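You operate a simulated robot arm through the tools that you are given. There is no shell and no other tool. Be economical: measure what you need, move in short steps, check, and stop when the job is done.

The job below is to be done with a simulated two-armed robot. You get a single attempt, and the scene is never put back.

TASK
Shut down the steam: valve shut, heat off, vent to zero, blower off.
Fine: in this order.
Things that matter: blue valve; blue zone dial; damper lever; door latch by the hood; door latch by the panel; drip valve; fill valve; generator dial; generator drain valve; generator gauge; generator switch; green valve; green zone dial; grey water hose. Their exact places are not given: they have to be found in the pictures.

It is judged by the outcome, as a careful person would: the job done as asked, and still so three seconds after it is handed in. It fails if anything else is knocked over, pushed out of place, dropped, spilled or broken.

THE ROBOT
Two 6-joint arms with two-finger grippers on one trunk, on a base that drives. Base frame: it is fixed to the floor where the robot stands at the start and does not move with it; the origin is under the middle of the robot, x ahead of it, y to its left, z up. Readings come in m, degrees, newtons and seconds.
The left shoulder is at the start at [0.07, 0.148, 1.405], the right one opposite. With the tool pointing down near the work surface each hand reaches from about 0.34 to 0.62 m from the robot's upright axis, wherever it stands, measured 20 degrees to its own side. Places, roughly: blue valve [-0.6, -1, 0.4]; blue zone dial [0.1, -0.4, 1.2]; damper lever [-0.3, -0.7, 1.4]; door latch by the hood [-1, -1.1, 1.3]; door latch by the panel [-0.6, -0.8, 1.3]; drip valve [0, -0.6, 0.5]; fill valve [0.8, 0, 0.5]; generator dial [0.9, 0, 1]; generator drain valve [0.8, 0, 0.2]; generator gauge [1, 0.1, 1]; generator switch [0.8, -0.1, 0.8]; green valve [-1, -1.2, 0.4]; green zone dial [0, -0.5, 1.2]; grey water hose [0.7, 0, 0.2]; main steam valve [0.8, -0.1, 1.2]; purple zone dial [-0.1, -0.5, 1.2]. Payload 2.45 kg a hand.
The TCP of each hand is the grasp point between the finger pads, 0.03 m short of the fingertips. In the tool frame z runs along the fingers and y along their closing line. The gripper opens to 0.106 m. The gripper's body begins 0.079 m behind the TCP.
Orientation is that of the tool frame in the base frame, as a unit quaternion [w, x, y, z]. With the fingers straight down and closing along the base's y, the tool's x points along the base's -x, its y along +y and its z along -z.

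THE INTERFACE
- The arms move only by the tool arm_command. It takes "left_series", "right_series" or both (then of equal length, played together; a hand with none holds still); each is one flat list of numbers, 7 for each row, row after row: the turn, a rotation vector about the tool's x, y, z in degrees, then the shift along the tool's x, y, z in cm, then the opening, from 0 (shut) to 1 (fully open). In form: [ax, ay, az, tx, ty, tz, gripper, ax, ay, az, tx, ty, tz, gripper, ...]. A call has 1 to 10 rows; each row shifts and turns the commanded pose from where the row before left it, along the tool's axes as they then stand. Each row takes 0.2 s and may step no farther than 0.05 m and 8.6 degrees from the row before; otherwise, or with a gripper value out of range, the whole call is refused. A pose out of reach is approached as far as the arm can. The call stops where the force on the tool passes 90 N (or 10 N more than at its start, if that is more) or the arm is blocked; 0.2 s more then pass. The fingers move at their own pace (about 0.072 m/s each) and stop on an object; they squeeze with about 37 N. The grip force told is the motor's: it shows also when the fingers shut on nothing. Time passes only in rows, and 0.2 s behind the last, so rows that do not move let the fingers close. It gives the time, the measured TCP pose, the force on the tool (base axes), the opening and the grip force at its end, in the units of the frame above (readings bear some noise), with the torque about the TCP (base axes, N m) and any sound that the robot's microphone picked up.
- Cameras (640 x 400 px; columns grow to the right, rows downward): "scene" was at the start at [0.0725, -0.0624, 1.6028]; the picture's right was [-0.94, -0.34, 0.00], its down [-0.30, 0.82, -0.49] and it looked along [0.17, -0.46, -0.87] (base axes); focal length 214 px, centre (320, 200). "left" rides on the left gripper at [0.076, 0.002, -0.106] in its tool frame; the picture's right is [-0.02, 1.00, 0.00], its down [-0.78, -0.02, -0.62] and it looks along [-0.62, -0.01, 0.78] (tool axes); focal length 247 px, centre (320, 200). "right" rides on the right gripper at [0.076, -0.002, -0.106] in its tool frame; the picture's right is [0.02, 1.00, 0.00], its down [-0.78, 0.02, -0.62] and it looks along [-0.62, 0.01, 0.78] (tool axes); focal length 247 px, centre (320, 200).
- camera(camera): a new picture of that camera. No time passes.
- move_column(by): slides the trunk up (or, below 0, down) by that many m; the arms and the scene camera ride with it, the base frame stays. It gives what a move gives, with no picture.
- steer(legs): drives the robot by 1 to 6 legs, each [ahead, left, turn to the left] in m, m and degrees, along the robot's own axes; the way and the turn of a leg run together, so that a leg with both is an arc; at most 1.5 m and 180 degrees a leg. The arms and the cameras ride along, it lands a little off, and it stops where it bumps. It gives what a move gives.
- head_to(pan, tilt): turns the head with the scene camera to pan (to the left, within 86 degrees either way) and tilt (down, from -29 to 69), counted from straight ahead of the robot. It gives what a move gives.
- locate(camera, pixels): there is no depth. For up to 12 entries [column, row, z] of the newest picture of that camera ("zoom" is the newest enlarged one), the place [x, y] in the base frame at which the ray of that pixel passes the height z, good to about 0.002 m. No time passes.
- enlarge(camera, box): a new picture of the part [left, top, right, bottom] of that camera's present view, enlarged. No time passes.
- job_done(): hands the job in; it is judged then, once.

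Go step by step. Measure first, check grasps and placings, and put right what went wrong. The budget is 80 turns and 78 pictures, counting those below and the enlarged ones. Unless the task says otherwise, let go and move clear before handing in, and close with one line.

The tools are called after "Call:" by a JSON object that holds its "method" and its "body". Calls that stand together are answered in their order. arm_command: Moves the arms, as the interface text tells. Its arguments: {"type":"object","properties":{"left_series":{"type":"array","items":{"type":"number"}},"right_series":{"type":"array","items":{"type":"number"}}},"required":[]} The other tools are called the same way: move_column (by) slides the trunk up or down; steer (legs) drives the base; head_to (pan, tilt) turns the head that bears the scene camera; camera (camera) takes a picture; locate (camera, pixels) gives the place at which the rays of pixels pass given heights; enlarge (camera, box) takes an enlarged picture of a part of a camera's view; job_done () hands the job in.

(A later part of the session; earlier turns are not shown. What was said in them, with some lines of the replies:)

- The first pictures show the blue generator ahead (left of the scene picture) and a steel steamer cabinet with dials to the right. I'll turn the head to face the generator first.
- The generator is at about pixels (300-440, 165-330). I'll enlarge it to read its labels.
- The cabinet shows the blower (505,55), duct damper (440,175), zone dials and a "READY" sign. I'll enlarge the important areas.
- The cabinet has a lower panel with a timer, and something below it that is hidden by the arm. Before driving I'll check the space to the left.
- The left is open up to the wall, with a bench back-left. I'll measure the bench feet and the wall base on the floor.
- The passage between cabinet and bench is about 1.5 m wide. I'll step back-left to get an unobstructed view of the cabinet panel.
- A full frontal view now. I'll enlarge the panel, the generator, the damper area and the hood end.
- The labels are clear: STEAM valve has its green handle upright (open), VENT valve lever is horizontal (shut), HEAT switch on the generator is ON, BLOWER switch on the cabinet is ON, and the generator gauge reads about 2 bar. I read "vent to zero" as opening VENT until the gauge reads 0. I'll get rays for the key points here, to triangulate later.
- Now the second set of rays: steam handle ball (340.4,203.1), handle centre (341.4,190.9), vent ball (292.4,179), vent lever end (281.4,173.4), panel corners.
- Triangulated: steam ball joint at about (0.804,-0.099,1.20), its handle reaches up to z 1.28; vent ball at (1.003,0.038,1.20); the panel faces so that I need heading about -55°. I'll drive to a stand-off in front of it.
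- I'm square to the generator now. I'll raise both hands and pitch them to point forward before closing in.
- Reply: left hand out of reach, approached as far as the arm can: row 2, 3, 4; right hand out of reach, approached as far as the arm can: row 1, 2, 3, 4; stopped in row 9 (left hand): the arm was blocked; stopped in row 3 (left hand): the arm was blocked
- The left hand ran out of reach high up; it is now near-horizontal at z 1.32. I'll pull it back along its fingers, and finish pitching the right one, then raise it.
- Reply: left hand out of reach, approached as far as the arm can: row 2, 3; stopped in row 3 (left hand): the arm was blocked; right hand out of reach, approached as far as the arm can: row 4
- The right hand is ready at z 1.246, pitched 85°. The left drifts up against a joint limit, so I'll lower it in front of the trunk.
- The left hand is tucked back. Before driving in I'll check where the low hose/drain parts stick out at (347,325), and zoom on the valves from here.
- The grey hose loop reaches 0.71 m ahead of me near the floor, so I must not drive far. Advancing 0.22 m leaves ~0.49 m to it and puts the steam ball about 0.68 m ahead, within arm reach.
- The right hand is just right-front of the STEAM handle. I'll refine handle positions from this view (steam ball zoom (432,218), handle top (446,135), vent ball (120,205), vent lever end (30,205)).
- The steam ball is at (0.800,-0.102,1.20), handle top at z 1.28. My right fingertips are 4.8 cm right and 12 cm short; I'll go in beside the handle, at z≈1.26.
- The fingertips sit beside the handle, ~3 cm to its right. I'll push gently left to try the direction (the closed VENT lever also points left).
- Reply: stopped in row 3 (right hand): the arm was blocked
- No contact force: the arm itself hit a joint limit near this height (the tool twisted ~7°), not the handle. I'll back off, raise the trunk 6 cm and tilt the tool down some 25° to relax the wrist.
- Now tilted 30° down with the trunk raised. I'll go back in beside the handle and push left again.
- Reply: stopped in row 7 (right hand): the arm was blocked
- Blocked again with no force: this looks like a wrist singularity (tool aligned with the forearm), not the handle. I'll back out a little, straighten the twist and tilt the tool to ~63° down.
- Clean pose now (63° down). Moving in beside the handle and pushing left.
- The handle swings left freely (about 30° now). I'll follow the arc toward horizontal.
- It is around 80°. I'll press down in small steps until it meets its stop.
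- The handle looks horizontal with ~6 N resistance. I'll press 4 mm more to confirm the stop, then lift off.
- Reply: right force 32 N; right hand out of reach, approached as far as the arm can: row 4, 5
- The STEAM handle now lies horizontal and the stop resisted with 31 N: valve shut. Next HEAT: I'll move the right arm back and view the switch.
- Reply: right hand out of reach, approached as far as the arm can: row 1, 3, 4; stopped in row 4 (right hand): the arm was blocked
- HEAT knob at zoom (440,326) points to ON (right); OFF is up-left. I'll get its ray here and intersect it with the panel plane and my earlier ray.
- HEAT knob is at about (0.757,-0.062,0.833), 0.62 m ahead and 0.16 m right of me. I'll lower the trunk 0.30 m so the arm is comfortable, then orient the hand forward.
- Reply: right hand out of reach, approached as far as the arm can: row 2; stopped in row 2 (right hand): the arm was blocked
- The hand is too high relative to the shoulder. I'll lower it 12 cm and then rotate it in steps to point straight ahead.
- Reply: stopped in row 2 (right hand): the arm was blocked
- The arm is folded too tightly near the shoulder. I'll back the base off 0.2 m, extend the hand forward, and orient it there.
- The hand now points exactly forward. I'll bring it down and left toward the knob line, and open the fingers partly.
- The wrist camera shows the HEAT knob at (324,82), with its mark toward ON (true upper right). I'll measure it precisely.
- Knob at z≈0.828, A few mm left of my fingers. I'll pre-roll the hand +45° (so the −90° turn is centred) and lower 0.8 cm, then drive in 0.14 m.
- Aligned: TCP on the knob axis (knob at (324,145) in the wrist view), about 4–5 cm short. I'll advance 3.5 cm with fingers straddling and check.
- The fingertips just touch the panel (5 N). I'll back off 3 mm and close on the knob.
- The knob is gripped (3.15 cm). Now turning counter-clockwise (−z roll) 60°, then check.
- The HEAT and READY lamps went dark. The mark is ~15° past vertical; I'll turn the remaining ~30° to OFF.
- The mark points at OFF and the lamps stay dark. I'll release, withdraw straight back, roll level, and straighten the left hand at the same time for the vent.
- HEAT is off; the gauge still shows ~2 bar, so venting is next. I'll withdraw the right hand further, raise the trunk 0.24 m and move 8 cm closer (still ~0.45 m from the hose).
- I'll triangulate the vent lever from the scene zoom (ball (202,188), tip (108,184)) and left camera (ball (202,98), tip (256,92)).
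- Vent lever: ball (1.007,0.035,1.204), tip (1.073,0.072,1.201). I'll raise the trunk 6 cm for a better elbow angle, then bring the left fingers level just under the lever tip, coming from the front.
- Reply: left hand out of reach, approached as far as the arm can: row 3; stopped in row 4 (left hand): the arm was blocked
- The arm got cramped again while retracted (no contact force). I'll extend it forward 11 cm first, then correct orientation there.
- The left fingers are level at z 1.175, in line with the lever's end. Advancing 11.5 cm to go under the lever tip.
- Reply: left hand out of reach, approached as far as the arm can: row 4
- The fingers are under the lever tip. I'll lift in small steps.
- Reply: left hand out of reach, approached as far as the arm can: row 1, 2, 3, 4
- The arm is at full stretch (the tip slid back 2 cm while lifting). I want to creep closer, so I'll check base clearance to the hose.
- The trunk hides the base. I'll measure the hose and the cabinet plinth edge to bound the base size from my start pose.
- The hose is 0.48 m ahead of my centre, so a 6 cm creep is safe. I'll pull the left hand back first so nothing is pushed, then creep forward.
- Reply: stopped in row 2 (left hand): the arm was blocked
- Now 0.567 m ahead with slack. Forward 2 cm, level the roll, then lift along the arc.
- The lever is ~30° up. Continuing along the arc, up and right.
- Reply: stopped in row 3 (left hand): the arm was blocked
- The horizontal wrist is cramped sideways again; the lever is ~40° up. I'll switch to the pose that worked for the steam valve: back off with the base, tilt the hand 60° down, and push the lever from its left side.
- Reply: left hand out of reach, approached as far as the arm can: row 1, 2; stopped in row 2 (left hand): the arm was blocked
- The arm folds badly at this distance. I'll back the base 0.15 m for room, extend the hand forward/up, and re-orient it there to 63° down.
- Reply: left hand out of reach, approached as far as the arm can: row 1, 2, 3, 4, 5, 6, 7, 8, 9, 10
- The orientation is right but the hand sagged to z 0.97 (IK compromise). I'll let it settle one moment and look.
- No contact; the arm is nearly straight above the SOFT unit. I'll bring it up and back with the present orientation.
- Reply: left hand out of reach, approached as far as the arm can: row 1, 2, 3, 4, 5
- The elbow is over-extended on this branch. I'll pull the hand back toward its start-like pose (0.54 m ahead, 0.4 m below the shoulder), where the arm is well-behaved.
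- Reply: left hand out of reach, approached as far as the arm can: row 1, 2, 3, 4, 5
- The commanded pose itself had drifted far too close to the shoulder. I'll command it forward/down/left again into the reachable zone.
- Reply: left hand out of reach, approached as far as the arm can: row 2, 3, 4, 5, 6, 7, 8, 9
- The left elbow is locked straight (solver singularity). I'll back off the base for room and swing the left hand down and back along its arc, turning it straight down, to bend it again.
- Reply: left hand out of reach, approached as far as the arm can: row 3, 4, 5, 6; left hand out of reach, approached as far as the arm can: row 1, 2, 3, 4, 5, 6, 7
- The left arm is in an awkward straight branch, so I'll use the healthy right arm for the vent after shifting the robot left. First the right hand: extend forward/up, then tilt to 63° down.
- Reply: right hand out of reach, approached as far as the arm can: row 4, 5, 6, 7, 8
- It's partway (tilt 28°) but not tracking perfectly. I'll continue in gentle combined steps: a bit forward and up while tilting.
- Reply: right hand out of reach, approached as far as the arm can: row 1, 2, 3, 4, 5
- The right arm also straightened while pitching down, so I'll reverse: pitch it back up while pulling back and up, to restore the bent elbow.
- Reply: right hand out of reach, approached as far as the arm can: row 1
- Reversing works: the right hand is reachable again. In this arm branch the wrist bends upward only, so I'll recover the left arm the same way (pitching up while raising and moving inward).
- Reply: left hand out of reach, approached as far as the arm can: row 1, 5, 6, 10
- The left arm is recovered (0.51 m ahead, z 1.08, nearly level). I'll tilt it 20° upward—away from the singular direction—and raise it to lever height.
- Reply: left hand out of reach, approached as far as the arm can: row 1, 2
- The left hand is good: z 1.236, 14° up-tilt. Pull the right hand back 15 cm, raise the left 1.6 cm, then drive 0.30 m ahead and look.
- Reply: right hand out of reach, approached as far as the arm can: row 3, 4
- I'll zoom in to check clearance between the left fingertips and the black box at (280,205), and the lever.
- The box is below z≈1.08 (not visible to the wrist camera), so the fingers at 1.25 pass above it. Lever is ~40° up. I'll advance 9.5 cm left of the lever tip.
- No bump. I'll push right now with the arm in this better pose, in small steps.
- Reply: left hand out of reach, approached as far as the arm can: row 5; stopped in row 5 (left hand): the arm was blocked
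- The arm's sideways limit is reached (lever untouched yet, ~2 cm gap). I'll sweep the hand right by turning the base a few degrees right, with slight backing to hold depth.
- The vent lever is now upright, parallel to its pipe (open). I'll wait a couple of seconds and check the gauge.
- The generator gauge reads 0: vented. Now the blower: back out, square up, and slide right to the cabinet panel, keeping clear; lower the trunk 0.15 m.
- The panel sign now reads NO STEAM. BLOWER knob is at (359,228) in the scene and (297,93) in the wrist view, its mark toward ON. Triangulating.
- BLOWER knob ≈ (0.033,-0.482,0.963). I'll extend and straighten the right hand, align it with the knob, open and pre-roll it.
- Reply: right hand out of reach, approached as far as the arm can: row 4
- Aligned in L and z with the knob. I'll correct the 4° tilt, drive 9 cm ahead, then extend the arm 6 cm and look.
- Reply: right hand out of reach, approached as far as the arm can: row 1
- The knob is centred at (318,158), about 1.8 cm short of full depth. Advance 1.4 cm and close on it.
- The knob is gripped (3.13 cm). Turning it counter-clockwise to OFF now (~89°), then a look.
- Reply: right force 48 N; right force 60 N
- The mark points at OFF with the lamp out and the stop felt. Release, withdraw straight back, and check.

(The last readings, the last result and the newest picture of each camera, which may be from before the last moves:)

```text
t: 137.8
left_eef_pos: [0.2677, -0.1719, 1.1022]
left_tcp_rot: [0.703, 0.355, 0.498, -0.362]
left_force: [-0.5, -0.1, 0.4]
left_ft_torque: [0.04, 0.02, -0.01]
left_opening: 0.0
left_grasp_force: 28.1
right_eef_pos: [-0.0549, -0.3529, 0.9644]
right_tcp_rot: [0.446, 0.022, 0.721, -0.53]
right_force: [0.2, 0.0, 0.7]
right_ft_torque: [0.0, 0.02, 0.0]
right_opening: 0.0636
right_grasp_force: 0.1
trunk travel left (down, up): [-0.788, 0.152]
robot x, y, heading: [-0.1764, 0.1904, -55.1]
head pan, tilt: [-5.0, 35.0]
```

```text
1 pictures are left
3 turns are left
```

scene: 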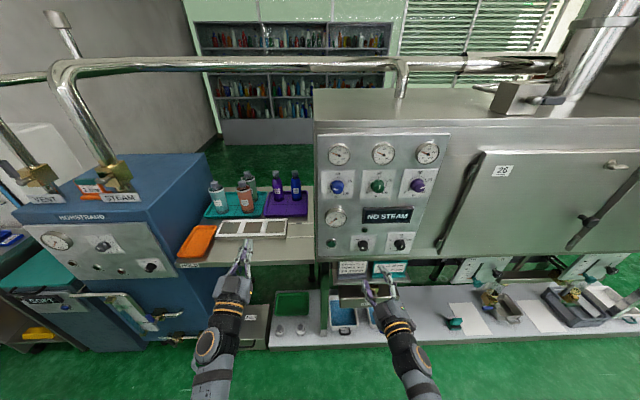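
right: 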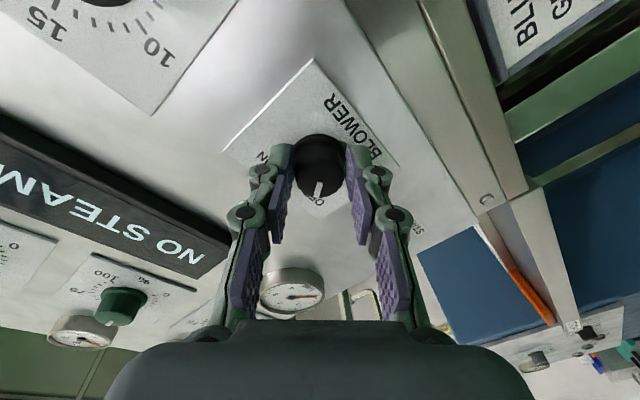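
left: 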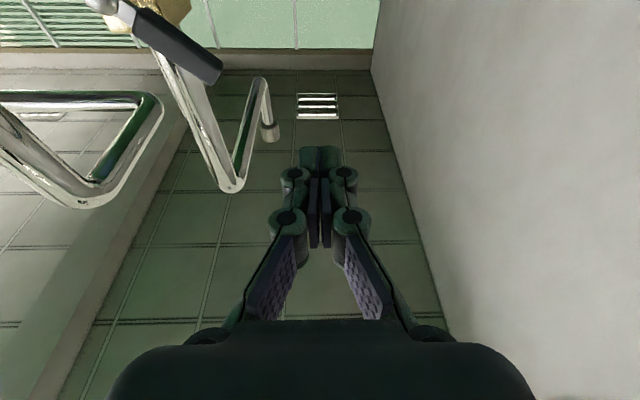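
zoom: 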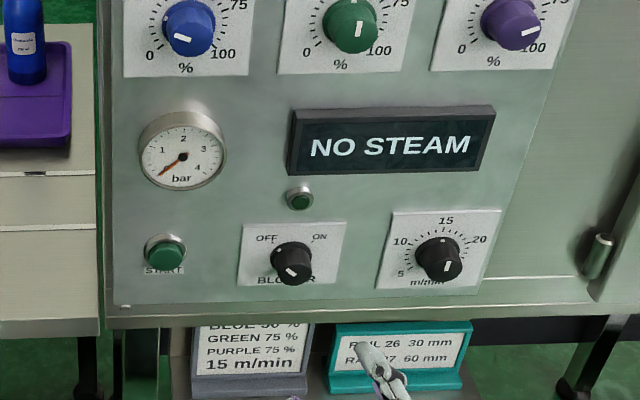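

BLOWER is at OFF, its lamp dark, and the line gauge reads 0. One last look at the generator gauge and vent lever.

Call:
{"method": "enlarge", "body": {"camera": "scene", "box": [0, 150, 192, 270]}}

```text
3.33 times, centred on (96, 210) of scene
2 turns are left
```

zoom: 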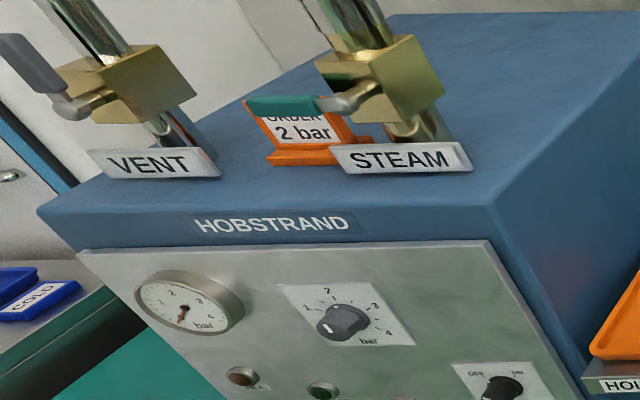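

The generator gauge reads 0, the vent lever lies along its pipe (open), STEAM is across its pipe (shut), and both switches are at OFF with their lamps dark. Both hands are clear, so I'm handing in.

Call:
{"method": "job_done", "body": {}}

```text
The job is handed in.
```

The steam is shut down in the order you asked: steam valve shut, heat off, generator vented until its gauge read 0, then blower off. I left the VENT lever open, and I saw nothing knocked over or moved.
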